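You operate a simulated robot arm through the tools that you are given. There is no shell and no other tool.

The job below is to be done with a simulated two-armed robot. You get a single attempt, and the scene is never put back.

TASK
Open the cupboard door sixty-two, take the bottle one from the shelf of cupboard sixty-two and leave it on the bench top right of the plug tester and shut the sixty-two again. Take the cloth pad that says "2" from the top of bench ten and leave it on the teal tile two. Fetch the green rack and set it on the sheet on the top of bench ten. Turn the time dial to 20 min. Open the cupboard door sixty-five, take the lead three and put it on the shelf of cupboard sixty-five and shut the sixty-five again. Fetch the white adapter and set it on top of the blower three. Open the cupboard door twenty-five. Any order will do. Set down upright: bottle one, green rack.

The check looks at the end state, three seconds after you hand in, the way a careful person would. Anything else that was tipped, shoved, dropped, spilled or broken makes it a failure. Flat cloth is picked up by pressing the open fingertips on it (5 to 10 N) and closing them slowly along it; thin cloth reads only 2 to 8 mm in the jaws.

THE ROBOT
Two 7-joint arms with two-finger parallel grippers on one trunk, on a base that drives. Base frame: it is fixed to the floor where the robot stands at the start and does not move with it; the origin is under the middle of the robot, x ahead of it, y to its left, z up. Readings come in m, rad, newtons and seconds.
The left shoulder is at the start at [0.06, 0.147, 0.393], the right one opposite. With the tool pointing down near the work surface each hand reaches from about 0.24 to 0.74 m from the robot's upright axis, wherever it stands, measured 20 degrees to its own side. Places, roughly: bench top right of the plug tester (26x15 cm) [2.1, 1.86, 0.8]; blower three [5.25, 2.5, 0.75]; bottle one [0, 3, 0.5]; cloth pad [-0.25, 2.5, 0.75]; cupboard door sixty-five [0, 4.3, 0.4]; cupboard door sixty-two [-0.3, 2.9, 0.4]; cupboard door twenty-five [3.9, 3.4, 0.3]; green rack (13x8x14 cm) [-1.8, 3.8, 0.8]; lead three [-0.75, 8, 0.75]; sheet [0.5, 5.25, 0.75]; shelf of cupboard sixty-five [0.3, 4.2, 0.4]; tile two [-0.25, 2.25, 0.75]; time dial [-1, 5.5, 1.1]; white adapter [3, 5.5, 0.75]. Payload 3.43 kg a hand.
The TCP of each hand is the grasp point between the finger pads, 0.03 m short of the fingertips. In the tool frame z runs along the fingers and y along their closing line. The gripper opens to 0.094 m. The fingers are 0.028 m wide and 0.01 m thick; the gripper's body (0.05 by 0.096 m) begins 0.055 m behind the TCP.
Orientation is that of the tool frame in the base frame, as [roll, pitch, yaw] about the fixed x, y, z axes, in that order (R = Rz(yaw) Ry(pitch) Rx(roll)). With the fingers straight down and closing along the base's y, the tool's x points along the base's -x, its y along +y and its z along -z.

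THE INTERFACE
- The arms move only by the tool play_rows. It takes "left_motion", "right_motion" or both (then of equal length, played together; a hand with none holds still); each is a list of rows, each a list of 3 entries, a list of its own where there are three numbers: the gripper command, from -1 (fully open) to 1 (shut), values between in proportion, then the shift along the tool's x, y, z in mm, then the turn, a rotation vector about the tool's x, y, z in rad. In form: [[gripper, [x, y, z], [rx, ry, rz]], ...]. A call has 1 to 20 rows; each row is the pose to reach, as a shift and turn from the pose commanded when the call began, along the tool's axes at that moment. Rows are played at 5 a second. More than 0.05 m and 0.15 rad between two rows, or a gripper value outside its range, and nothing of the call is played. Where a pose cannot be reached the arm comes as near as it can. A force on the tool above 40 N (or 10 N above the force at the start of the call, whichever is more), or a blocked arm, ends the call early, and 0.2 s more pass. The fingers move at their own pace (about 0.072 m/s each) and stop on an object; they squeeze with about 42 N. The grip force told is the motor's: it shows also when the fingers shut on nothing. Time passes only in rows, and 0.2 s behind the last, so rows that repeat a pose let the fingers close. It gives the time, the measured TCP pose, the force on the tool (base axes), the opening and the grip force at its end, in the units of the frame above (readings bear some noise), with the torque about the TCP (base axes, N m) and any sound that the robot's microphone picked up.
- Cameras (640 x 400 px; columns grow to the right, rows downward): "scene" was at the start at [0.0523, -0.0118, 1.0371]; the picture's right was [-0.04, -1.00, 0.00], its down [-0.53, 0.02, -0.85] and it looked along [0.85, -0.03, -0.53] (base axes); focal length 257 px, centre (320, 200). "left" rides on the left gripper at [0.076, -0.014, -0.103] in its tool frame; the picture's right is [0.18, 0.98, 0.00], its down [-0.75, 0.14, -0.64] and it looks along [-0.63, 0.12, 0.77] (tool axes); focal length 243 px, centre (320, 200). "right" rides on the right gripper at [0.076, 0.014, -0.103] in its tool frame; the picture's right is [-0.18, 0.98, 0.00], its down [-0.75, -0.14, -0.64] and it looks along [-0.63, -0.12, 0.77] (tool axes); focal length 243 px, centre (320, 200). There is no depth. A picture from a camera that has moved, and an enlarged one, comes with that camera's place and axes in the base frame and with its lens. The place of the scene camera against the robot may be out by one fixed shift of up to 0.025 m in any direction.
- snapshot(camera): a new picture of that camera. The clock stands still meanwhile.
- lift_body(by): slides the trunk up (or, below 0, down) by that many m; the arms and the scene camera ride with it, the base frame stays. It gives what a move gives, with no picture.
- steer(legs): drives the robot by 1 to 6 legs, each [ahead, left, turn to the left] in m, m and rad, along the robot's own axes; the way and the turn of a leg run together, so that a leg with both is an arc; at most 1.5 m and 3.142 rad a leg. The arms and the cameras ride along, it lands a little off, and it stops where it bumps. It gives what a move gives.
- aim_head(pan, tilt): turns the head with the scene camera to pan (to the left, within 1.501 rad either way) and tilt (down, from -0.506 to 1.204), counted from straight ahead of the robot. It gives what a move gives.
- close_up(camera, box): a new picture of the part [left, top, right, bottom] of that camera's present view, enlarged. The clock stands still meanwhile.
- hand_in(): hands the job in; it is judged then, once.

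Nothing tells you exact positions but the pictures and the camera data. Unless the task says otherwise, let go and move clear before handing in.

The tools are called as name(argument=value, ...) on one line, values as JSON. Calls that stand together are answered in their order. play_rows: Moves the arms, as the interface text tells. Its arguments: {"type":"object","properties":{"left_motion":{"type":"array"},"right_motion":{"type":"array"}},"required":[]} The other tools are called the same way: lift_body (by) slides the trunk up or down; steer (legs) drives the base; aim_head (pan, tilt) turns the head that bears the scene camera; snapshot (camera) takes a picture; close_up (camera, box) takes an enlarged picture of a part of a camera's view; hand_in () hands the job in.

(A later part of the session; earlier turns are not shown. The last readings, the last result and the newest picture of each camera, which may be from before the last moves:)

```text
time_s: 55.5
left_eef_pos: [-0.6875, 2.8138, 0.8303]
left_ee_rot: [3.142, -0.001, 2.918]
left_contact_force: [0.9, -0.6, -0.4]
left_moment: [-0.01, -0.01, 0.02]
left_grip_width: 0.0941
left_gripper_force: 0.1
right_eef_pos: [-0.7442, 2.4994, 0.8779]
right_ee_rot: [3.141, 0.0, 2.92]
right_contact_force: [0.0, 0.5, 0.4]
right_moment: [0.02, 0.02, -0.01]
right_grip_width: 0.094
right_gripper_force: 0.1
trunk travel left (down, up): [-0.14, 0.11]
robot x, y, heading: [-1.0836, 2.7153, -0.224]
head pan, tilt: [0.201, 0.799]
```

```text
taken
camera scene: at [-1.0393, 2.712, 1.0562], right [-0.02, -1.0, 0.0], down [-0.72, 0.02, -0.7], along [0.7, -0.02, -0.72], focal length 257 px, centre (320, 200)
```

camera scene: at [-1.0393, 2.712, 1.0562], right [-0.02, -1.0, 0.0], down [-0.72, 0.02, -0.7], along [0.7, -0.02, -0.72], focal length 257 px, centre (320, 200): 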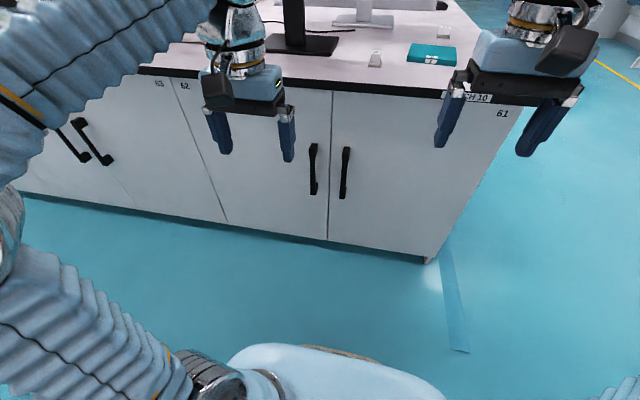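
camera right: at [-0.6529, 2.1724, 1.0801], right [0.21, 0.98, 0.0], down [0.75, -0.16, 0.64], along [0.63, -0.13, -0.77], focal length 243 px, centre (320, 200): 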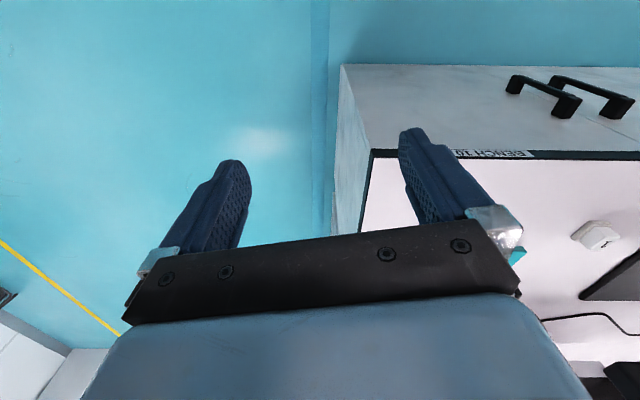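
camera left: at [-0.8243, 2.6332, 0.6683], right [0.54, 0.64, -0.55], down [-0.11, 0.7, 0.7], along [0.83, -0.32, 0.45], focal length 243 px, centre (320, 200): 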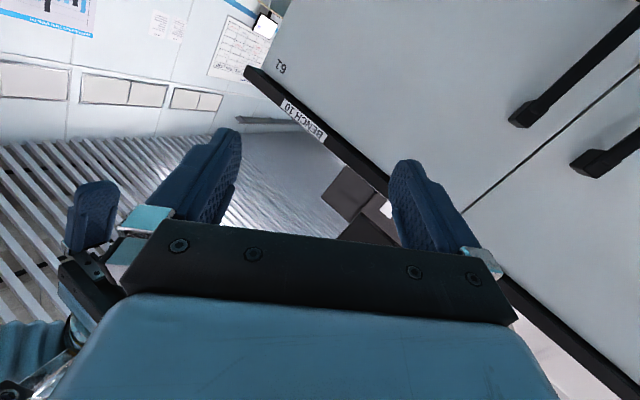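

The arm is back to a clean pose, with the handle straight ahead of the left shoulder. I extend the hand forward and lower it, then rotate it while extended.

play_rows(left_motion=[[-1, [-30, 0, 35], [0, 0, 0]], [-1, [-60, 0, 70], [0, 0, 0]], [-1, [-90, 0, 105], [0, 0, 0]], [-1, [-120, 0, 140], [0, -0.1, 0]], [-1, [-150, 0, 175], [0, -0.2, 0]], [-1, [-170, 0, 205], [0, -0.3, 0]], [-1, [-190, 0, 235], [0, -0.44, 0]], [-1, [-200, 0, 255], [0, -0.58, 0]], [-1, [-205, 0, 270], [0, -0.72, 0]], [-1, [-210, 0, 280], [0, -0.86, 0]], [-1, [-210, 0, 280], [0, -1.0, 0]], [-1, [-210, 0, 280], [0, -1.14, 0]], [-1, [-210, 0, 280], [0, -1.28, 0]], [-1, [-210, 0, 280], [0, -1.28, 0]]])

snapshot(camera="scene")

snapshot(camera="left")

```text
time_s: 58.5
left_eef_pos: [-0.482, 2.7649, 0.5488]
left_ee_rot: [-3.137, 1.281, 2.923]
left_contact_force: [-0.1, -0.1, 0.3]
left_moment: [0.0, -0.02, 0.02]
left_grip_width: 0.0937
left_gripper_force: 0.1
left hand out of reach, approached as far as the arm can: row 10
right_eef_pos: [-0.7443, 2.4981, 0.877]
right_ee_rot: [-3.141, -0.001, 2.918]
right_contact_force: [-0.7, -0.4, -0.3]
right_moment: [0.0, 0.0, -0.01]
right_grip_width: 0.0938
right_gripper_force: 0.2
trunk travel left (down, up): [-0.14, 0.11]
robot x, y, heading: [-1.0833, 2.7184, -0.225]
head pan, tilt: [0.201, 0.799]
```

```text
taken
camera scene: at [-1.0392, 2.712, 1.0562], right [-0.02, -1.0, 0.0], down [-0.72, 0.02, -0.7], along [0.7, -0.02, -0.72], focal length 257 px, centre (320, 200)
```

scene: 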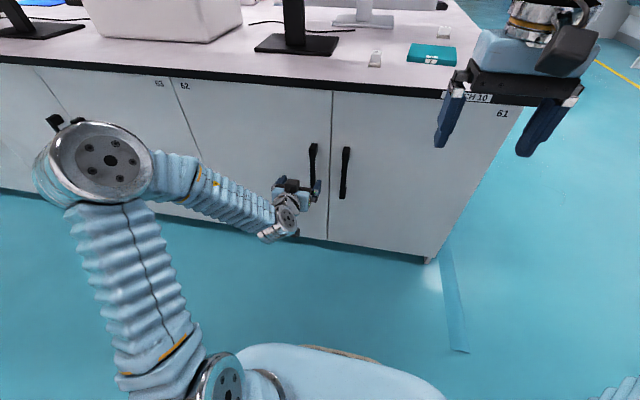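

```text
taken
camera left: at [-0.6023, 2.7795, 0.5051], right [0.17, 0.97, -0.18], down [-0.36, 0.23, 0.91], along [0.92, -0.09, 0.39], focal length 243 px, centre (320, 200)
```

left: 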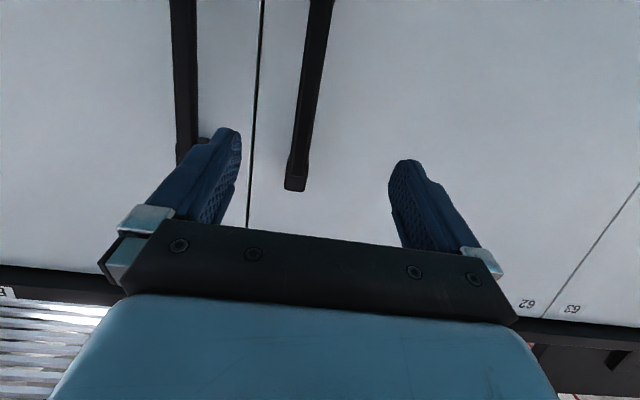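

The handle lies about 12 mm right of the hand's axis and roughly 0.12 m ahead. I shift and approach it.

play_rows(left_motion=[[-1, [0, -12, 0], [0, 0, 0]], [-1, [0, -12, 30], [0, 0, 0]], [-1, [0, -12, 60], [0, 0, 0]], [-1, [0, -12, 80], [0, 0, 0]], [-1, [0, -12, 95], [0, 0, 0]], [-1, [0, -12, 95], [0, 0, 0]]])

snapshot(camera="left")

close_up(camera="scene", box=[240, 120, 400, 220])

```text
time_s: 60.0
left_eef_pos: [-0.3952, 2.7319, 0.5224]
left_ee_rot: [-3.139, 1.28, 2.919]
left_contact_force: [-0.6, -0.1, 0.7]
left_moment: [-0.02, -0.05, 0.0]
left_grip_width: 0.094
left_gripper_force: 0.1
right_eef_pos: [-0.7437, 2.4985, 0.8764]
right_ee_rot: [3.141, 0.001, 2.919]
right_contact_force: [-0.3, 0.2, 0.1]
right_moment: [-0.01, -0.01, -0.01]
right_grip_width: 0.0943
right_gripper_force: 0.0
trunk travel left (down, up): [-0.14, 0.11]
robot x, y, heading: [-1.0813, 2.7145, -0.229]
head pan, tilt: [0.201, 0.799]
```

```text
taken
camera left: at [-0.5155, 2.7461, 0.4787], right [0.17, 0.97, -0.18], down [-0.36, 0.23, 0.91], along [0.92, -0.09, 0.38], focal length 243 px, centre (320, 200)
```

left: 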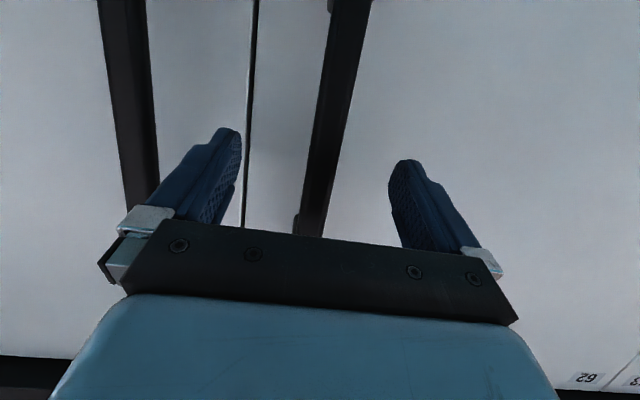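

```text
4.00 times, centred on (320, 170) of scene
camera zoom: at [-1.0392, 2.712, 1.0562], right [-0.02, -1.0, 0.0], down [-0.72, 0.02, -0.7], along [0.7, -0.02, -0.72], focal length 1029 px, centre (320, 320)
```

zoom: 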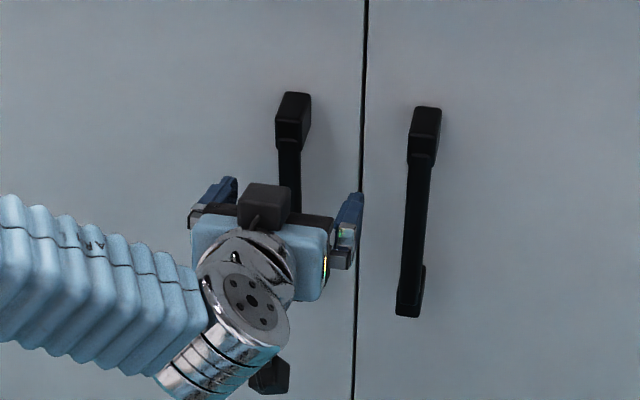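

The bar sits centred between the fingers near the grasp point. I close on it.

play_rows(left_motion=[[-1, [0, 0, 8], [0, 0, 0]], [0, [0, 0, 8], [0, 0, 0]], [1, [0, 0, 8], [0, 0, 0]], [1, [0, 0, 8], [0, 0, 0]], [1, [0, 0, 8], [0, 0, 0]], [1, [0, 0, 8], [0, 0, 0]]])

snapshot(camera="left")

```text
time_s: 61.4
left_eef_pos: [-0.3882, 2.7333, 0.5194]
left_ee_rot: [3.141, 1.28, 2.921]
left_contact_force: [-5.6, 6.6, 0.0]
left_moment: [0.42, 0.22, 0.27]
left_grip_width: 0.0177
left_gripper_force: 44.6
right_eef_pos: [-0.7436, 2.4981, 0.8772]
right_ee_rot: [-3.141, 0.002, 2.92]
right_contact_force: [0.1, -1.3, -0.2]
right_moment: [0.0, 0.0, -0.01]
right_grip_width: 0.094
right_gripper_force: 0.0
trunk travel left (down, up): [-0.14, 0.11]
robot x, y, heading: [-1.0849, 2.7169, -0.226]
head pan, tilt: [0.201, 0.799]
```

```text
taken
camera left: at [-0.509, 2.7456, 0.4768], right [0.16, 0.97, -0.18], down [-0.36, 0.23, 0.91], along [0.92, -0.09, 0.38], focal length 243 px, centre (320, 200)
```

left: 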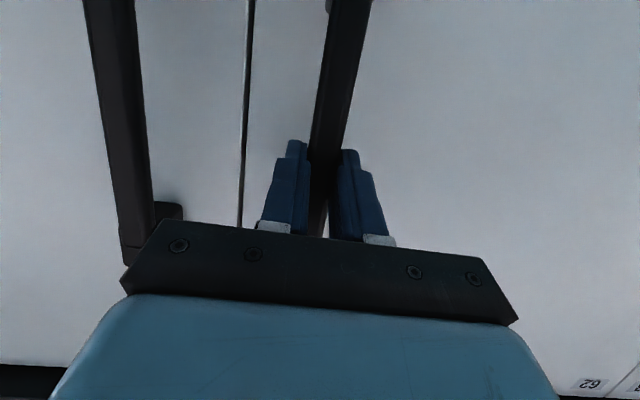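

The handle is gripped. I pull the door open along its arc about the left hinge (radius about 0.45 m), turning the hand with it.

play_rows(left_motion=[[1, [6, 2.6, -21], [0.048, 0, 0.014]], [1, [12.7, 6.2, -42.3], [0.096, 0, 0.029]], [1, [19, 11, -63], [0.144, 0, 0.043]], [1, [25.1, 16.8, -83.9], [0.192, 0, 0.057]], [1, [31, 24, -104], [0.24, 0, 0.072]], [1, [37.2, 31.7, -124.3], [0.287, 0, 0.086]], [1, [43, 41, -144], [0.335, 0, 0.1]], [1, [48.8, 50.7, -163], [0.383, 0, 0.115]]])

snapshot(camera="scene")

```text
time_s: 63.1
left_eef_pos: [-0.5301, 2.8139, 0.5216]
left_ee_rot: [3.141, 1.28, 2.561]
left_contact_force: [3.4, 1.9, 4.3]
left_moment: [-0.39, 0.63, -0.48]
left_grip_width: 0.0182
left_gripper_force: 45.0
right_eef_pos: [-0.7436, 2.5005, 0.8747]
right_ee_rot: [3.142, 0.002, 2.919]
right_contact_force: [-0.1, -0.2, -0.3]
right_moment: [0.0, -0.03, 0.01]
right_grip_width: 0.094
right_gripper_force: 0.0
trunk travel left (down, up): [-0.14, 0.11]
robot x, y, heading: [-1.0803, 2.7158, -0.226]
head pan, tilt: [0.201, 0.799]
stopped in row 8 (left hand): the force on the tool passed its limit at 41 N (the readings are from after the stop); the commanded pose is now the measured one
```

```text
taken
camera scene: at [-1.0391, 2.7122, 1.0559], right [-0.02, -1.0, 0.0], down [-0.72, 0.02, -0.7], along [0.7, -0.02, -0.72], focal length 257 px, centre (320, 200)
```

scene: 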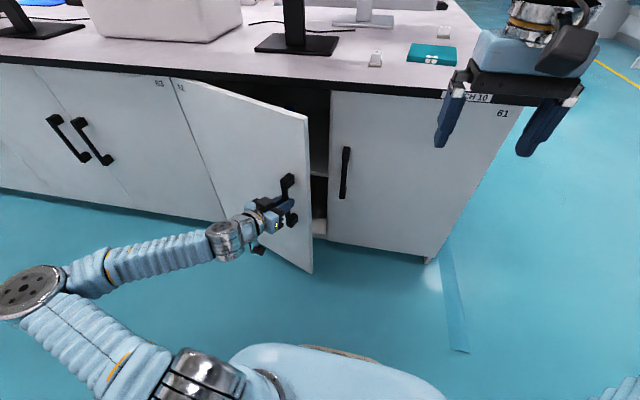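

The door is open about 0.41 rad; the fit gives a hinge near (-0.26, 3.11) and radius 0.40. I continue the swing with the corrected arc.

play_rows(left_motion=[[1, [5.6, 3.6, -18.6], [0.048, 0, 0.014]], [1, [11.2, 8.1, -37.3], [0.096, 0, 0.029]], [1, [16.7, 13.8, -55.8], [0.144, 0, 0.043]], [1, [22.2, 20.4, -74.2], [0.192, 0, 0.057]], [1, [27.5, 28, -91.8], [0.24, 0, 0.072]], [1, [32.7, 36.1, -109.2], [0.287, 0, 0.086]], [1, [37.7, 45.5, -126], [0.335, 0, 0.1]], [1, [42.7, 55.4, -142.6], [0.383, 0, 0.115]], [1, [47.4, 66.5, -158.4], [0.431, 0, 0.129]], [1, [52.1, 78, -174], [0.479, 0, 0.144]], [1, [56.5, 91, -189], [0.527, 0, 0.158]], [1, [60.9, 104.3, -203.4], [0.575, 0, 0.172]]])

snapshot(camera="scene")

```text
time_s: 64.6
left_eef_pos: [-0.6113, 2.9099, 0.5211]
left_ee_rot: [3.14, 1.284, 2.234]
left_contact_force: [-4.4, -0.8, 7.1]
left_moment: [0.33, 0.03, 0.28]
left_grip_width: 0.0177
left_gripper_force: 45.2
right_eef_pos: [-0.7449, 2.4991, 0.8774]
right_ee_rot: [3.141, 0.003, 2.92]
right_contact_force: [-0.9, 0.6, 0.1]
right_moment: [0.03, -0.03, 0.01]
right_grip_width: 0.094
right_gripper_force: 0.1
trunk travel left (down, up): [-0.14, 0.11]
robot x, y, heading: [-1.0817, 2.7139, -0.224]
head pan, tilt: [0.201, 0.799]
stopped in row 7 (left hand): the force on the tool passed its limit at 44 N (the readings are from after the stop); the commanded pose is now the measured one
```

```text
taken
camera scene: at [-1.0399, 2.7117, 1.0564], right [-0.02, -1.0, 0.0], down [-0.72, 0.02, -0.7], along [0.7, -0.02, -0.72], focal length 257 px, centre (320, 200)
```

scene: 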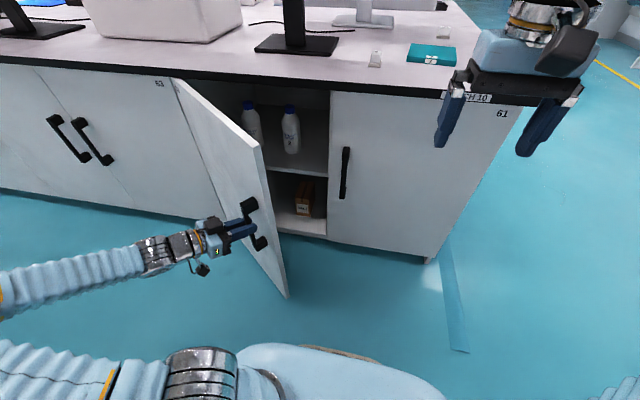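

Two bottles are visible on the shelf. I keep swinging the door with the refitted hinge (-0.258, 3.125), radius 0.413.

play_rows(left_motion=[[1, [5.6, 3, -19], [0.048, 0, 0.014]], [1, [11.3, 7.3, -38.4], [0.096, 0, 0.029]], [1, [17, 12.3, -57.8], [0.144, 0, 0.043]], [1, [22.7, 18.3, -77], [0.192, 0, 0.057]], [1, [28.2, 25.3, -95.6], [0.24, 0, 0.072]], [1, [33.7, 33.2, -114.1], [0.287, 0, 0.086]], [1, [38.9, 41.9, -131.6], [0.335, 0, 0.1]], [1, [44, 51.4, -149], [0.383, 0, 0.115]]])

snapshot(camera="scene")

```text
time_s: 65.8
left_eef_pos: [-0.6545, 2.9989, 0.5222]
left_ee_rot: [3.141, 1.284, 1.986]
left_contact_force: [-7.5, -1.6, 11.2]
left_moment: [0.62, -0.67, 0.26]
left_grip_width: 0.0179
left_gripper_force: 44.7
right_eef_pos: [-0.7446, 2.4979, 0.877]
right_ee_rot: [3.139, 0.002, 2.92]
right_contact_force: [0.0, -0.1, 0.2]
right_moment: [0.02, 0.0, 0.02]
right_grip_width: 0.094
right_gripper_force: 0.0
trunk travel left (down, up): [-0.14, 0.11]
robot x, y, heading: [-1.0817, 2.7172, -0.224]
head pan, tilt: [0.201, 0.799]
stopped in row 6 (left hand): the force on the tool passed its limit at 42 N (the readings are from after the stop); the commanded pose is now the measured one
```

```text
taken
camera scene: at [-1.0406, 2.7114, 1.0563], right [-0.02, -1.0, 0.0], down [-0.72, 0.02, -0.7], along [0.7, -0.02, -0.72], focal length 257 px, centre (320, 200)
```

scene: 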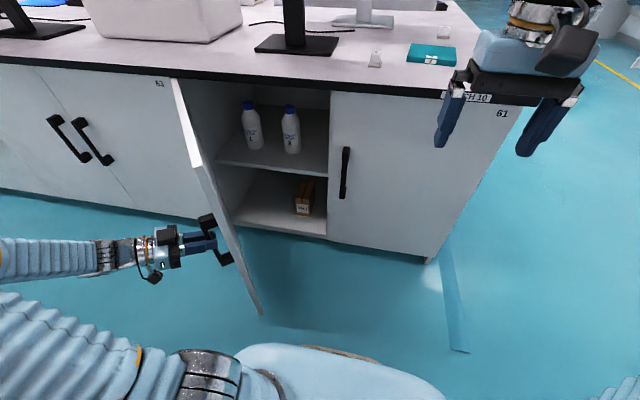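

close_up(camera="scene", box=[210, 85, 338, 165])

play_rows(left_motion=[[-1, [0, 0, 0], [0, 0, 0]], [-1, [0, 0, 0], [0, 0, 0]], [-1, [0, 0, 0], [0, 0, 0]], [-1, [0, 0, 0], [0, 0, 0]]])

snapshot(camera="left")

```text
5.00 times, centred on (274, 125) of scene
camera zoom: at [-1.0406, 2.7114, 1.0563], right [-0.02, -1.0, 0.0], down [-0.72, 0.02, -0.7], along [0.7, -0.02, -0.72], focal length 1286 px, centre (550, 575)
```

zoom: 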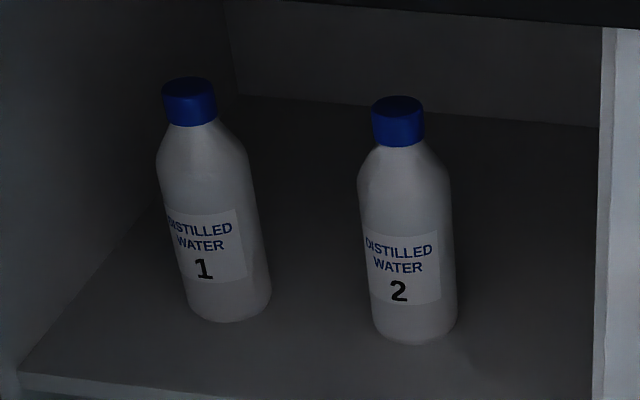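

```text
time_s: 66.8
left_eef_pos: [-0.6522, 3.0001, 0.52]
left_ee_rot: [-3.135, 1.282, 1.993]
left_contact_force: [-0.1, -0.5, 0.9]
left_moment: [0.0, -0.04, -0.01]
left_grip_width: 0.0939
left_gripper_force: 0.0
right_eef_pos: [-0.7446, 2.4971, 0.8779]
right_ee_rot: [3.141, 0.001, 2.92]
right_contact_force: [-0.1, -0.1, -0.4]
right_moment: [-0.03, -0.01, 0.0]
right_grip_width: 0.094
right_gripper_force: 0.1
trunk travel left (down, up): [-0.14, 0.11]
robot x, y, heading: [-1.0874, 2.7142, -0.227]
head pan, tilt: [0.201, 0.799]
```

```text
taken
camera left: at [-0.7147, 3.1055, 0.4765], right [0.88, 0.45, -0.18], down [-0.03, 0.43, 0.9], along [0.48, -0.79, 0.39], focal length 243 px, centre (320, 200)
```

left: 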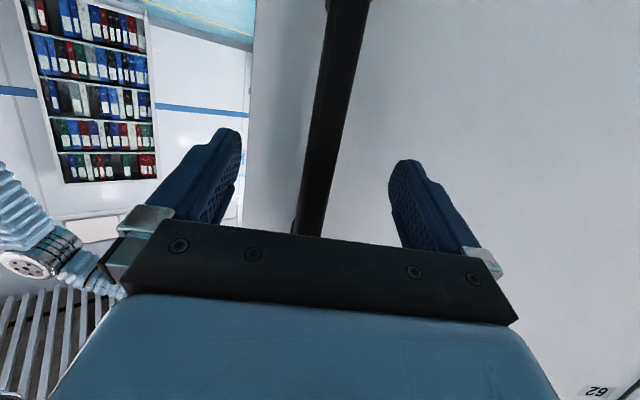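

Bottle 1 is the left bottle, near (-0.14, 2.95) on a shelf at z≈0.46, so the door must open further. I regrip the handle and continue slowly.

play_rows(left_motion=[[1, [0, 0, 0], [0, 0, 0]], [1, [0, 0, 0], [0, 0, 0]], [1, [0, 0, 0], [0, 0, 0]], [1, [0, 0, 0], [0, 0, 0]], [1, [3.5, 1.6, -11.7], [0.029, 0, 0.0085]], [1, [7, 3.6, -23.5], [0.0575, 0, 0.0171]], [1, [10.5, 6, -35.2], [0.086, 0, 0.0256]], [1, [13.9, 8.6, -46.8], [0.115, 0, 0.0342]], [1, [17.3, 11.7, -58.3], [0.144, 0, 0.0427]], [1, [20.7, 15.1, -69.7], [0.1725, 0, 0.0513]], [1, [24.1, 18.9, -81], [0.201, 0, 0.06]], [1, [27.4, 23, -92.2], [0.23, 0, 0.0684]], [1, [30.7, 27.5, -103.3], [0.259, 0, 0.077]], [1, [33.9, 32.3, -114.3], [0.2876, 0, 0.0854]], [1, [37.1, 37.5, -125], [0.316, 0, 0.094]], [1, [40.3, 43, -135.7], [0.345, 0, 0.1025]], [1, [43.4, 48.8, -146.1], [0.374, 0, 0.111]], [1, [46.5, 55, -156.5], [0.4026, 0, 0.1196]], [1, [49.5, 61.5, -166.6], [0.431, 0, 0.128]], [1, [52.5, 68.3, -176.7], [0.46, 0, 0.1367]]])

snapshot(camera="scene")

```text
time_s: 69.3
left_eef_pos: [-0.6753, 3.0915, 0.5207]
left_ee_rot: [-3.137, 1.282, 1.766]
left_contact_force: [-11.1, 0.0, 6.4]
left_moment: [0.65, -1.41, 0.47]
left_grip_width: 0.0178
left_gripper_force: 45.5
right_eef_pos: [-0.7454, 2.4978, 0.8783]
right_ee_rot: [3.141, 0.002, 2.92]
right_contact_force: [0.5, 0.0, 0.2]
right_moment: [0.0, -0.02, -0.04]
right_grip_width: 0.0939
right_gripper_force: 0.2
trunk travel left (down, up): [-0.14, 0.11]
robot x, y, heading: [-1.0805, 2.7138, -0.222]
head pan, tilt: [0.201, 0.799]
stopped in row 12 (left hand): the force on the tool passed its limit at 42 N (the readings are from after the stop); the commanded pose is now the measured one
```

```text
taken
camera scene: at [-1.0408, 2.7117, 1.0565], right [-0.02, -1.0, 0.0], down [-0.72, 0.02, -0.7], along [0.7, -0.02, -0.72], focal length 257 px, centre (320, 200)
```

scene: 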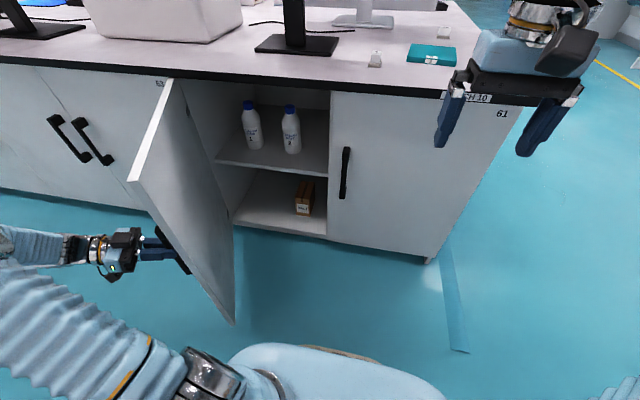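

The door is at about 67°. I release to relax the strain, then regrip and push it a bit further.

play_rows(left_motion=[[-1, [0, 0, 0], [0, 0, 0]], [-1, [0, 0, 0], [0, 0, 0]], [-1, [0, 0, 0], [0, 0, 0]], [1, [0, 0, 0], [0, 0, 0]], [1, [0, 0, 0], [0, 0, 0]], [1, [0, 0, 0], [0, 0, 0]], [1, [0, 0, 0], [0, 0, 0]], [1, [0, 0, 0], [0, 0, 0]]])

snapshot(camera="left")

```text
time_s: 71.1
left_eef_pos: [-0.6732, 3.0916, 0.5192]
left_ee_rot: [-3.131, 1.284, 1.771]
left_contact_force: [-15.0, -1.5, -3.1]
left_moment: [-0.16, -1.58, 0.1]
left_grip_width: 0.0179
left_gripper_force: 45.2
right_eef_pos: [-0.7452, 2.4989, 0.8771]
right_ee_rot: [-3.14, 0.003, 2.919]
right_contact_force: [0.7, 0.2, 0.5]
right_moment: [-0.01, -0.04, 0.02]
right_grip_width: 0.0937
right_gripper_force: 0.0
trunk travel left (down, up): [-0.14, 0.11]
robot x, y, heading: [-1.0849, 2.7162, -0.226]
head pan, tilt: [0.201, 0.799]
```

```text
taken
camera left: at [-0.7107, 3.2068, 0.4753], right [0.95, 0.24, -0.18], down [0.06, 0.42, 0.9], along [0.29, -0.87, 0.39], focal length 243 px, centre (320, 200)
```

left: 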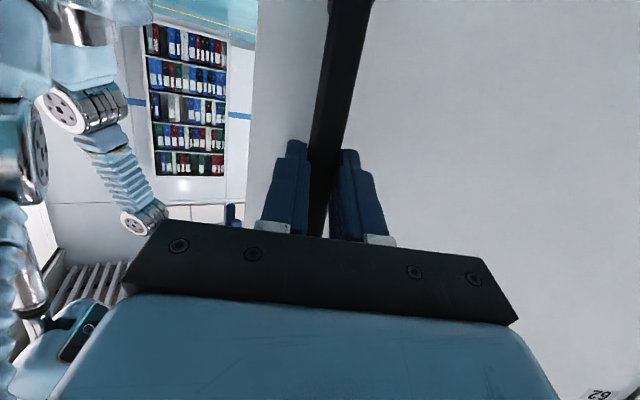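

play_rows(left_motion=[[1, [0, 4, 0], [0, 0, 0]], [1, [3.5, 5.8, -11.7], [0.029, 0, 0.0085]], [1, [6.9, 7.7, -23.4], [0.0575, 0, 0.0171]], [1, [10.4, 10, -35], [0.086, 0, 0.0256]], [1, [13.8, 12.8, -46.6], [0.115, 0, 0.0342]], [1, [17.2, 16, -58], [0.144, 0, 0.0427]], [1, [20.6, 19.4, -69.4], [0.1725, 0, 0.0513]], [1, [24, 23.2, -80.6], [0.201, 0, 0.06]], [1, [27.3, 27.4, -91.8], [0.23, 0, 0.0684]], [1, [30.5, 32, -102.8], [0.259, 0, 0.077]], [1, [33.8, 36.9, -113.8], [0.2876, 0, 0.0854]]])

snapshot(camera="scene")

```text
time_s: 71.6
left_eef_pos: [-0.6745, 3.0897, 0.5197]
left_ee_rot: [-3.117, 1.285, 1.779]
left_contact_force: [-10.9, -0.1, 6.1]
left_moment: [0.4, -1.45, 0.33]
left_grip_width: 0.0183
left_gripper_force: 44.8
right_eef_pos: [-0.7454, 2.4985, 0.8769]
right_ee_rot: [-3.141, 0.003, 2.919]
right_contact_force: [-0.1, -0.7, 0.0]
right_moment: [-0.02, -0.01, -0.01]
right_grip_width: 0.0939
right_gripper_force: 0.0
trunk travel left (down, up): [-0.14, 0.11]
robot x, y, heading: [-1.0843, 2.7163, -0.22]
head pan, tilt: [0.201, 0.799]
stopped in row 2 (left hand): the force on the tool passed its limit at 46 N (the readings are from after the stop); the commanded pose is now the measured one
```

```text
taken
camera scene: at [-1.0411, 2.7117, 1.0565], right [-0.02, -1.0, 0.0], down [-0.72, 0.02, -0.7], along [0.7, -0.02, -0.72], focal length 257 px, centre (320, 200)
```

scene: 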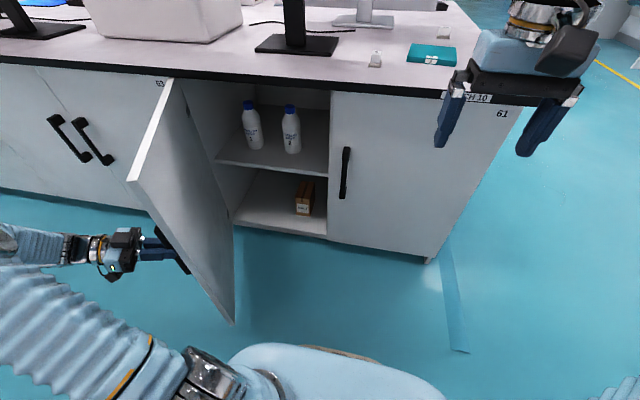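

The door won't go further that way but is open wide enough for a slanted approach. I release the handle, back the hand off, and drive the base back to rearrange the arms.

play_rows(left_motion=[[-1, [0, 0, 0], [0, 0, 0]], [-1, [0, 0, 0], [0, 0, 0]], [-1, [0, 0, 0], [0, 0, 0]], [-1, [0, 0, -25], [0, 0, 0]], [-1, [0, 0, -50], [0, 0, 0]], [-1, [0, 0, -75], [0, 0, 0]], [-1, [0, 0, -75], [0, 0, 0]]])

snapshot(camera="scene")

snapshot(camera="left")

```text
time_s: 73.2
left_eef_pos: [-0.6879, 3.1631, 0.54]
left_ee_rot: [-3.107, 1.285, 1.79]
left_contact_force: [0.2, -0.8, 0.2]
left_moment: [-0.02, -0.01, -0.01]
left_grip_width: 0.0941
left_gripper_force: 0.1
right_eef_pos: [-0.7443, 2.4975, 0.8771]
right_ee_rot: [-3.141, 0.0, 2.919]
right_contact_force: [-1.1, 0.1, 0.4]
right_moment: [0.02, 0.03, -0.04]
right_grip_width: 0.0942
right_gripper_force: 0.0
trunk travel left (down, up): [-0.14, 0.11]
robot x, y, heading: [-1.0846, 2.7185, -0.225]
head pan, tilt: [0.201, 0.799]
```

```text
taken
camera scene: at [-1.0401, 2.7119, 1.0562], right [-0.02, -1.0, 0.0], down [-0.72, 0.02, -0.7], along [0.7, -0.02, -0.72], focal length 257 px, centre (320, 200)
```

scene: 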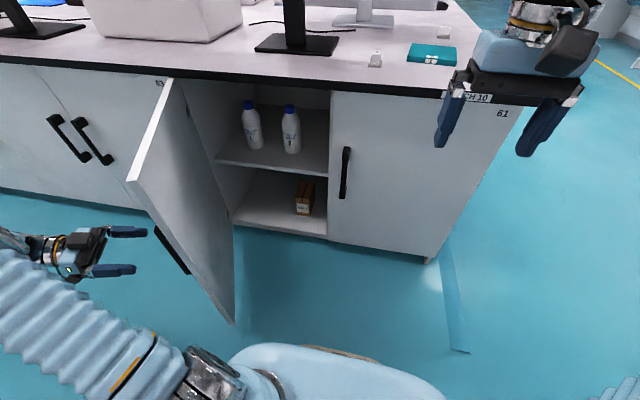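

```text
taken
camera left: at [-0.7244, 3.2787, 0.4949], right [0.95, 0.23, -0.19], down [0.07, 0.42, 0.9], along [0.29, -0.88, 0.39], focal length 243 px, centre (320, 200)
```

left: 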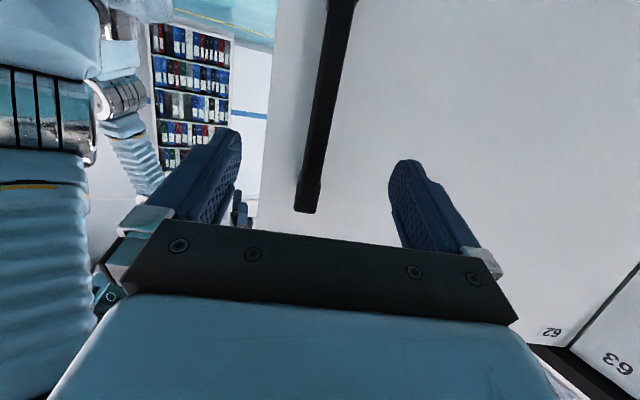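

steer(legs=[[-0.25, -0.05, 0]])

play_rows(left_motion=[[-1, [0, -10, 0], [-0.13, 0, -0.04]], [-1, [0, -20, 0], [-0.26, 0, -0.08]], [-1, [0, -30, 0], [-0.39, 0, -0.12]], [-1, [-10, -40, 20], [-0.52, 0, -0.16]], [-1, [-20, -50, 40], [-0.65, 0, -0.2]], [-1, [-30, -60, 60], [-0.78, 0, -0.24]], [-1, [-40, -60, 80], [-0.91, 0, -0.28]], [-1, [-50, -60, 100], [-1.04, 0, -0.31]], [-1, [-60, -60, 120], [-1.1, 0, -0.33]]])

aim_head(pan=0.2, tilt=0.6)

snapshot(camera="scene")

```text
time_s: 75.0
left_eef_pos: [-0.9372, 3.1685, 0.5399]
left_ee_rot: [-3.109, 1.284, 1.783]
left_contact_force: [-0.3, -0.7, -0.4]
left_moment: [0.03, -0.03, -0.01]
left_grip_width: 0.094
left_gripper_force: 0.1
right_eef_pos: [-0.9989, 2.5041, 0.8779]
right_ee_rot: [3.141, 0.002, 2.912]
right_contact_force: [0.1, 0.1, -0.1]
right_moment: [0.0, -0.02, 0.0]
right_grip_width: 0.0937
right_gripper_force: 0.1
trunk travel left (down, up): [-0.14, 0.11]
robot x, y, heading: [-1.3374, 2.7205, -0.231]
head pan, tilt: [0.201, 0.799]
```

```text
time_s: 77.0
left_eef_pos: [-0.9459, 3.0947, 0.5775]
left_ee_rot: [-3.109, 1.273, 2.929]
left_contact_force: [-0.2, -0.3, 1.3]
left_moment: [0.01, 0.06, 0.02]
left_grip_width: 0.0941
left_gripper_force: 0.0
left hand out of reach, approached as far as the arm can: row 8, 9
right_eef_pos: [-0.9991, 2.5036, 0.8777]
right_ee_rot: [3.141, 0.001, 2.913]
right_contact_force: [0.2, 0.4, 0.0]
right_moment: [0.0, 0.05, -0.03]
right_grip_width: 0.0941
right_gripper_force: 0.1
trunk travel left (down, up): [-0.14, 0.11]
robot x, y, heading: [-1.3363, 2.7237, -0.228]
head pan, tilt: [0.201, 0.799]
```

```text
time_s: 77.7
left_eef_pos: [-0.9453, 3.0941, 0.5776]
left_ee_rot: [-3.113, 1.274, 2.927]
left_contact_force: [0.2, -0.5, -0.8]
left_moment: [-0.01, 0.03, -0.01]
left_grip_width: 0.0941
left_gripper_force: 0.1
right_eef_pos: [-0.9997, 2.5035, 0.8782]
right_ee_rot: [3.141, 0.003, 2.913]
right_contact_force: [0.2, -0.3, 0.4]
right_moment: [0.01, 0.0, -0.03]
right_grip_width: 0.0941
right_gripper_force: 0.0
trunk travel left (down, up): [-0.14, 0.11]
robot x, y, heading: [-1.3398, 2.7226, -0.228]
head pan, tilt: [0.201, 0.6]
```

```text
taken
camera scene: at [-1.286, 2.7186, 1.073], right [-0.03, -1.0, 0.0], down [-0.57, 0.02, -0.82], along [0.82, -0.02, -0.57], focal length 257 px, centre (320, 200)
```

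scene: 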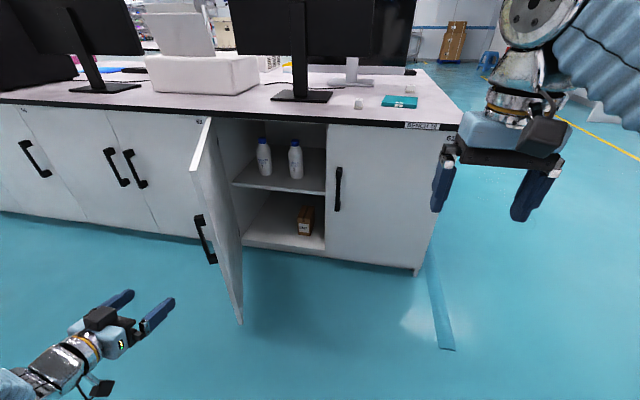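

The door stays at about 67°. I'll use the right hand for bottle 1; first the left arm is raised and tucked so it clears the door.

play_rows(left_motion=[[-1, [-32.6, -30, 21.6], [0, 0, 0]], [-1, [-65, -60, 43], [0, 0, 0]], [-1, [-97.7, -90, 64.7], [0, 0, 0]], [-1, [-130, -120, 86], [0, 0, 0]], [-1, [-163, -150, 108], [0, 0, 0]], [-1, [-195, -180, 129], [0, 0, 0]], [-1, [-204, -189, 115], [0, 0.127, 0]], [-1, [-212, -198, 101], [0, 0.254, 0]], [-1, [-220, -207, 87], [0, 0.381, 0]], [-1, [-229, -216, 73], [0, 0.508, 0]], [-1, [-237, -225, 59], [0, 0.635, 0]], [-1, [-245, -234, 45], [0, 0.762, 0]], [-1, [-254, -243, 31], [0, 0.889, 0]], [-1, [-262, -252, 17], [0, 1.016, 0]], [-1, [-270, -261, 3], [0, 1.143, 0]], [-1, [-279, -270, -10], [0, 1.27, 0]], [-1, [-279, -270, -10], [0, 1.27, 0]]])

snapshot(camera="scene")

```text
time_s: 81.3
left_eef_pos: [-0.9401, 2.8185, 0.8487]
left_ee_rot: [-3.135, 0.003, 2.899]
left_contact_force: [0.0, -0.1, 1.1]
left_moment: [-0.02, -0.01, 0.02]
left_grip_width: 0.0942
left_gripper_force: 0.2
left hand out of reach, approached as far as the arm can: row 1, 2, 3, 4
right_eef_pos: [-1.0004, 2.5037, 0.8762]
right_ee_rot: [3.141, 0.0, 2.914]
right_contact_force: [0.4, 0.3, -0.2]
right_moment: [-0.02, -0.02, -0.02]
right_grip_width: 0.0938
right_gripper_force: 0.0
trunk travel left (down, up): [-0.14, 0.11]
robot x, y, heading: [-1.338, 2.7268, -0.231]
head pan, tilt: [0.201, 0.6]
```

```text
taken
camera scene: at [-1.286, 2.7185, 1.0731], right [-0.03, -1.0, 0.0], down [-0.56, 0.02, -0.82], along [0.82, -0.02, -0.57], focal length 257 px, centre (320, 200)
```

scene: 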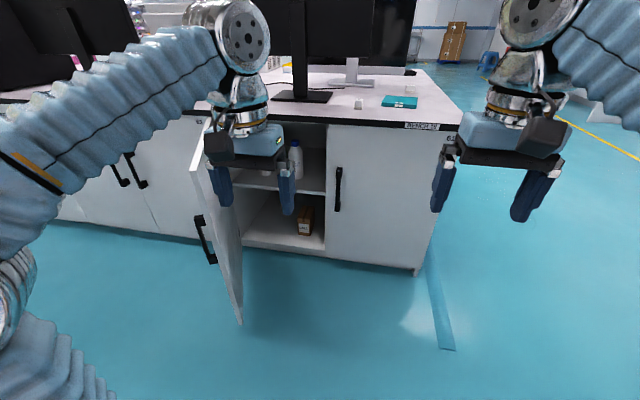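

play_rows(right_motion=[[-1, [-30, 0, 35], [0, 0, 0]], [-1, [-60, 0, 70], [0, 0, 0]], [-1, [-90, 0, 105], [0, 0, 0]], [-1, [-120, 0, 140], [0, -0.1, 0]], [-1, [-150, 0, 175], [0, -0.2, 0]], [-1, [-170, 0, 205], [0, -0.3, 0]], [-1, [-190, 0, 235], [0, -0.44, 0]], [-1, [-200, 0, 265], [0, -0.58, 0]], [-1, [-205, 0, 285], [0, -0.72, 0]], [-1, [-210, 0, 300], [0, -0.86, 0]], [-1, [-210, 0, 310], [0, -1.0, 0]], [-1, [-210, 0, 315], [0, -1.14, 0]], [-1, [-210, 0, 315], [0, -1.28, 0]], [-1, [-210, 0, 315], [0, -1.42, 0]], [-1, [-210, 0, 315], [0, -1.42, 0]]], left_motion=[[-1, [10, 0, -5], [0, 0, 0]], [-1, [20, 0, -10], [0, 0, 0]], [-1, [30, 0, -15], [0, 0, 0]], [-1, [40, 0, -20], [0, 0, 0]], [-1, [50, 0, -25], [0, 0, 0]], [-1, [60, 0, -30], [0, 0, 0]], [-1, [60, 0, -35], [0, 0, 0]], [-1, [60, 0, -40], [0, 0, 0]], [-1, [60, 0, -45], [0, 0, 0]], [-1, [60, 0, -50], [0, 0, 0]], [-1, [60, 0, -50], [0, 0, 0]], [-1, [60, 0, -50], [0, 0, 0]], [-1, [60, 0, -50], [0, 0, 0]], [-1, [60, 0, -50], [0, 0, 0]], [-1, [60, 0, -50], [0, 0, 0]]])

snapshot(camera="scene")

```text
time_s: 84.5
left_eef_pos: [-0.9998, 2.8345, 0.8955]
left_ee_rot: [-3.119, 0.023, 2.908]
left_contact_force: [0.1, 0.6, -0.2]
left_moment: [-0.01, 0.0, 0.0]
left_grip_width: 0.0939
left_gripper_force: 0.0
left hand out of reach, approached as far as the arm can: row 8, 9, 10, 11, 12, 13, 14, 15
right_eef_pos: [-0.794, 2.4575, 0.5639]
right_ee_rot: [3.135, 1.424, 2.907]
right_contact_force: [-0.5, 0.4, -0.1]
right_moment: [0.01, 0.01, 0.02]
right_grip_width: 0.094
right_gripper_force: 0.0
right hand out of reach, approached as far as the arm can: row 10
trunk travel left (down, up): [-0.14, 0.11]
robot x, y, heading: [-1.3379, 2.7267, -0.232]
head pan, tilt: [0.201, 0.6]
```

```text
taken
camera scene: at [-1.286, 2.7185, 1.0731], right [-0.03, -1.0, 0.0], down [-0.56, 0.02, -0.83], along [0.82, -0.02, -0.57], focal length 257 px, centre (320, 200)
```

scene: 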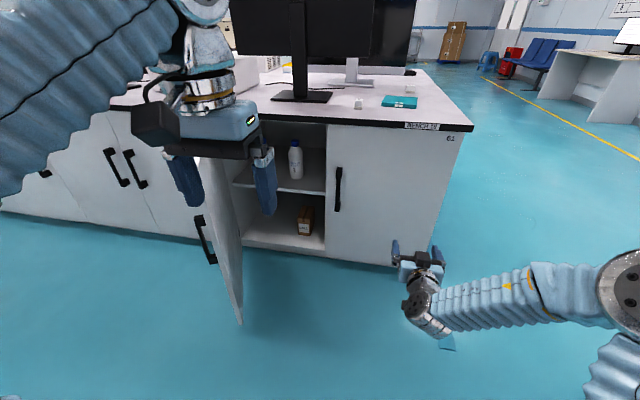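

The right hand is forward-pointing at z≈0.56. I swing it toward the robot's centre with a left yaw, then drive so it faces bottle 1 at the opening.

play_rows(right_motion=[[-1, [4, 36, -3], [-0.066, 0, -0.01]], [-1, [8, 72, -6], [-0.132, 0, -0.02]], [-1, [12, 108, -9], [-0.198, 0, -0.03]], [-1, [15, 145, -11], [-0.264, 0, -0.039]], [-1, [19, 181, -14], [-0.33, 0, -0.049]], [-1, [23, 217, -17], [-0.396, 0, -0.058]], [-1, [23, 217, -17], [-0.396, 0, -0.058]]])

snapshot(camera="scene")

```text
time_s: 86.1
left_eef_pos: [-0.9989, 2.8347, 0.8958]
left_ee_rot: [-3.118, 0.021, 2.907]
left_contact_force: [-0.6, -0.4, 0.2]
left_moment: [0.09, 0.04, 0.01]
left_grip_width: 0.094
left_gripper_force: 0.0
right_eef_pos: [-0.7628, 2.6684, 0.5739]
right_ee_rot: [3.132, 1.419, -2.98]
right_contact_force: [0.4, -0.7, -0.8]
right_moment: [0.0, -0.06, 0.06]
right_grip_width: 0.0942
right_gripper_force: 0.1
right hand out of reach, approached as far as the arm can: row 3, 4, 5, 6, 7
trunk travel left (down, up): [-0.14, 0.11]
robot x, y, heading: [-1.3359, 2.7183, -0.229]
head pan, tilt: [0.201, 0.6]
```

```text
taken
camera scene: at [-1.286, 2.7183, 1.0731], right [-0.03, -1.0, 0.0], down [-0.56, 0.02, -0.82], along [0.82, -0.02, -0.57], focal length 257 px, centre (320, 200)
```

scene: 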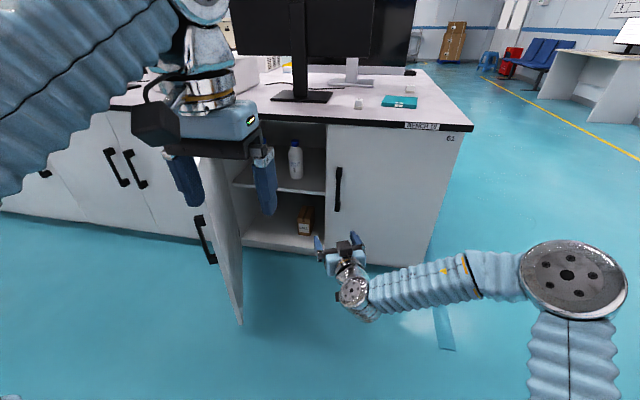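

steer(legs=[[0.0, -0.13, 0.0], [0, 0, 0.379], [0.28, 0, 0]])

aim_head(pan=0.0, tilt=0.8)

snapshot(camera="scene")

snapshot(camera="right")

```text
time_s: 90.1
left_eef_pos: [-0.821, 2.8657, 0.8953]
left_ee_rot: [-3.118, 0.024, -2.993]
left_contact_force: [-0.7, -0.2, 0.1]
left_moment: [0.0, 0.05, 0.0]
left_grip_width: 0.0941
left_gripper_force: 0.1
right_eef_pos: [-0.5389, 2.8003, 0.5737]
right_ee_rot: [3.129, 1.418, -2.602]
right_contact_force: [-0.8, 0.5, -0.4]
right_moment: [-0.02, -0.02, -0.03]
right_grip_width: 0.0941
right_gripper_force: 0.1
trunk travel left (down, up): [-0.14, 0.11]
robot x, y, heading: [-1.0962, 2.6347, 0.15]
head pan, tilt: [0.201, 0.6]
```

```text
time_s: 90.8
left_eef_pos: [-0.8201, 2.8673, 0.8952]
left_ee_rot: [-3.118, 0.023, -2.994]
left_contact_force: [0.8, 0.8, 0.2]
left_moment: [0.02, -0.01, 0.04]
left_grip_width: 0.0938
left_gripper_force: 0.0
right_eef_pos: [-0.5383, 2.7991, 0.5732]
right_ee_rot: [3.13, 1.418, -2.601]
right_contact_force: [0.4, -0.1, 0.5]
right_moment: [0.02, -0.03, 0.01]
right_grip_width: 0.094
right_gripper_force: 0.2
trunk travel left (down, up): [-0.14, 0.11]
robot x, y, heading: [-1.0935, 2.6345, 0.145]
head pan, tilt: [0.0, 0.799]
```

```text
taken
camera scene: at [-1.0499, 2.6355, 1.0563], right [0.15, -0.99, 0.0], down [-0.71, -0.11, -0.7], along [0.69, 0.11, -0.72], focal length 257 px, centre (320, 200)
```

scene: 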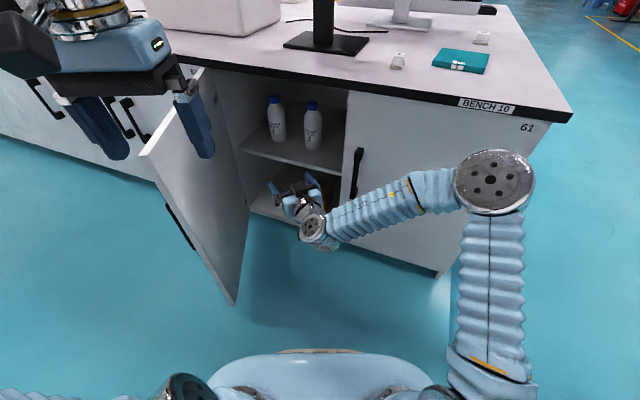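

```text
taken
camera right: at [-0.6433, 2.7527, 0.5144], right [-0.49, 0.85, 0.18], down [-0.37, -0.39, 0.84], along [0.79, 0.35, 0.51], focal length 243 px, centre (320, 200)
```

right: 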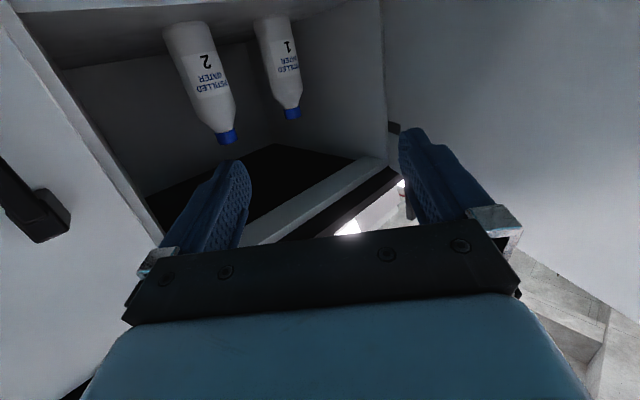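

Bottle 1 is seen by both cameras; after driving about 0.19 m forward the hand's axis should line up with it. I drive and check.

steer(legs=[[0.17, 0, 0]])

snapshot(camera="scene")

snapshot(camera="right")

```text
time_s: 92.3
left_eef_pos: [-0.6462, 2.8906, 0.8949]
left_ee_rot: [-3.118, 0.022, -2.996]
left_contact_force: [-0.4, -1.2, 0.2]
left_moment: [0.02, 0.01, 0.01]
left_grip_width: 0.0939
left_gripper_force: 0.0
right_eef_pos: [-0.3659, 2.8233, 0.5732]
right_ee_rot: [3.129, 1.419, -2.605]
right_contact_force: [0.9, -0.9, -0.1]
right_moment: [-0.02, 0.01, 0.0]
right_grip_width: 0.094
right_gripper_force: 0.1
trunk travel left (down, up): [-0.14, 0.11]
robot x, y, heading: [-0.922, 2.6597, 0.147]
head pan, tilt: [0.0, 0.799]
```

```text
taken
camera scene: at [-0.8769, 2.6614, 1.0562], right [0.15, -0.99, 0.0], down [-0.71, -0.11, -0.7], along [0.69, 0.1, -0.72], focal length 257 px, centre (320, 200)
```

scene: 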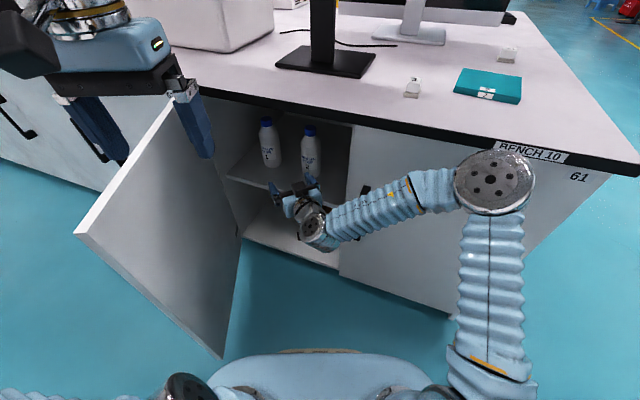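

```text
taken
camera right: at [-0.47, 2.7772, 0.5144], right [-0.49, 0.85, 0.18], down [-0.37, -0.39, 0.84], along [0.79, 0.34, 0.51], focal length 243 px, centre (320, 200)
```

right: 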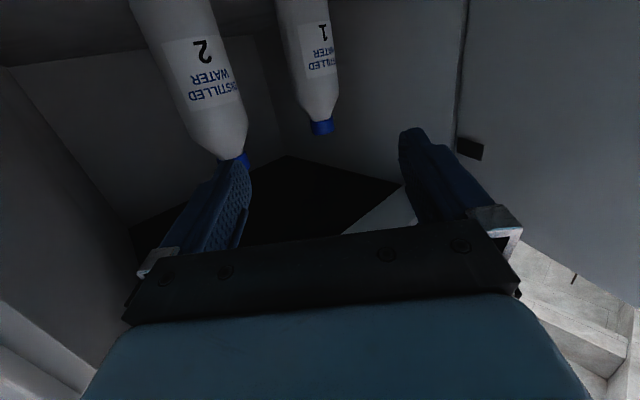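

Bottle 1 is about 0.26 m ahead on the hand's axis, with 2-3 cm clearance to bottle 2. I advance part way and check.

play_rows(right_motion=[[-1, [0, -5, 30], [0, 0, 0]], [-1, [0, -5, 60], [0, 0, 0]], [-1, [0, -5, 90], [0, 0, 0]], [-1, [0, -5, 120], [0, 0, 0]], [-1, [0, -5, 150], [0, 0, 0]], [-1, [0, -5, 150], [0, 0, 0]]])

snapshot(camera="scene")

snapshot(camera="right")

```text
time_s: 93.7
left_eef_pos: [-0.6464, 2.8914, 0.8945]
left_ee_rot: [-3.118, 0.022, -2.996]
left_contact_force: [-0.1, 0.1, 0.1]
left_moment: [0.02, -0.04, -0.01]
left_grip_width: 0.094
left_gripper_force: 0.0
right_eef_pos: [-0.2368, 2.8845, 0.5707]
right_ee_rot: [3.131, 1.417, -2.605]
right_contact_force: [0.7, -0.9, 0.2]
right_moment: [-0.03, -0.02, 0.02]
right_grip_width: 0.0942
right_gripper_force: 0.1
right hand out of reach, approached as far as the arm can: row 1, 2, 3, 4, 5, 6
trunk travel left (down, up): [-0.14, 0.11]
robot x, y, heading: [-0.9198, 2.663, 0.149]
head pan, tilt: [0.0, 0.799]
```

```text
taken
camera scene: at [-0.8769, 2.6614, 1.0562], right [0.15, -0.99, 0.0], down [-0.71, -0.11, -0.7], along [0.69, 0.1, -0.72], focal length 257 px, centre (320, 200)
```

scene: 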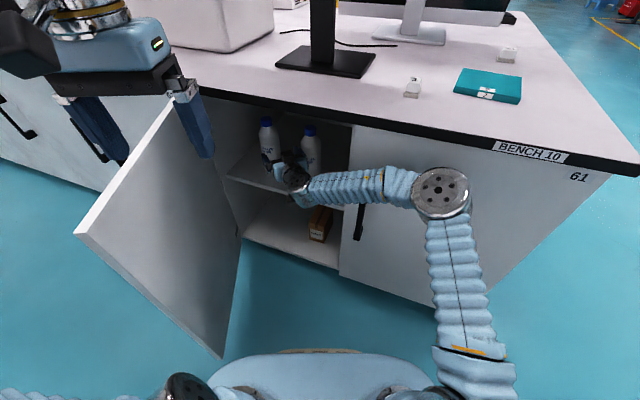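

```text
taken
camera right: at [-0.3412, 2.838, 0.5108], right [-0.49, 0.85, 0.18], down [-0.37, -0.39, 0.84], along [0.79, 0.34, 0.51], focal length 243 px, centre (320, 200)
```

right: 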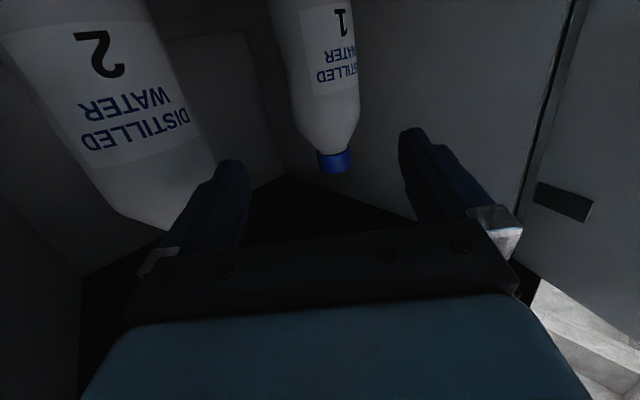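

close_up(camera="scene", box=[240, 110, 368, 190])

```text
5.00 times, centred on (304, 150) of scene
camera zoom: at [-0.8769, 2.6614, 1.0562], right [0.15, -0.99, 0.0], down [-0.71, -0.11, -0.7], along [0.69, 0.1, -0.72], focal length 1286 px, centre (400, 450)
```

zoom: 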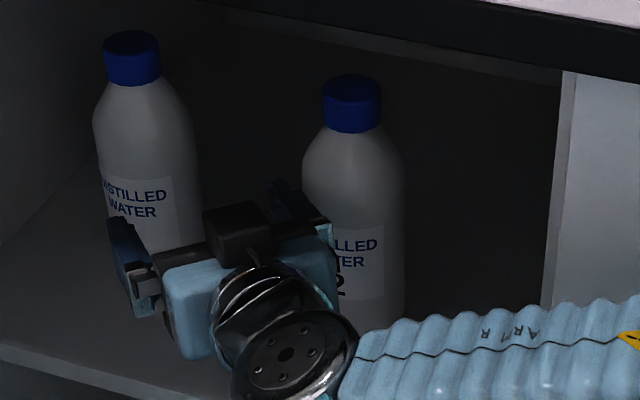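

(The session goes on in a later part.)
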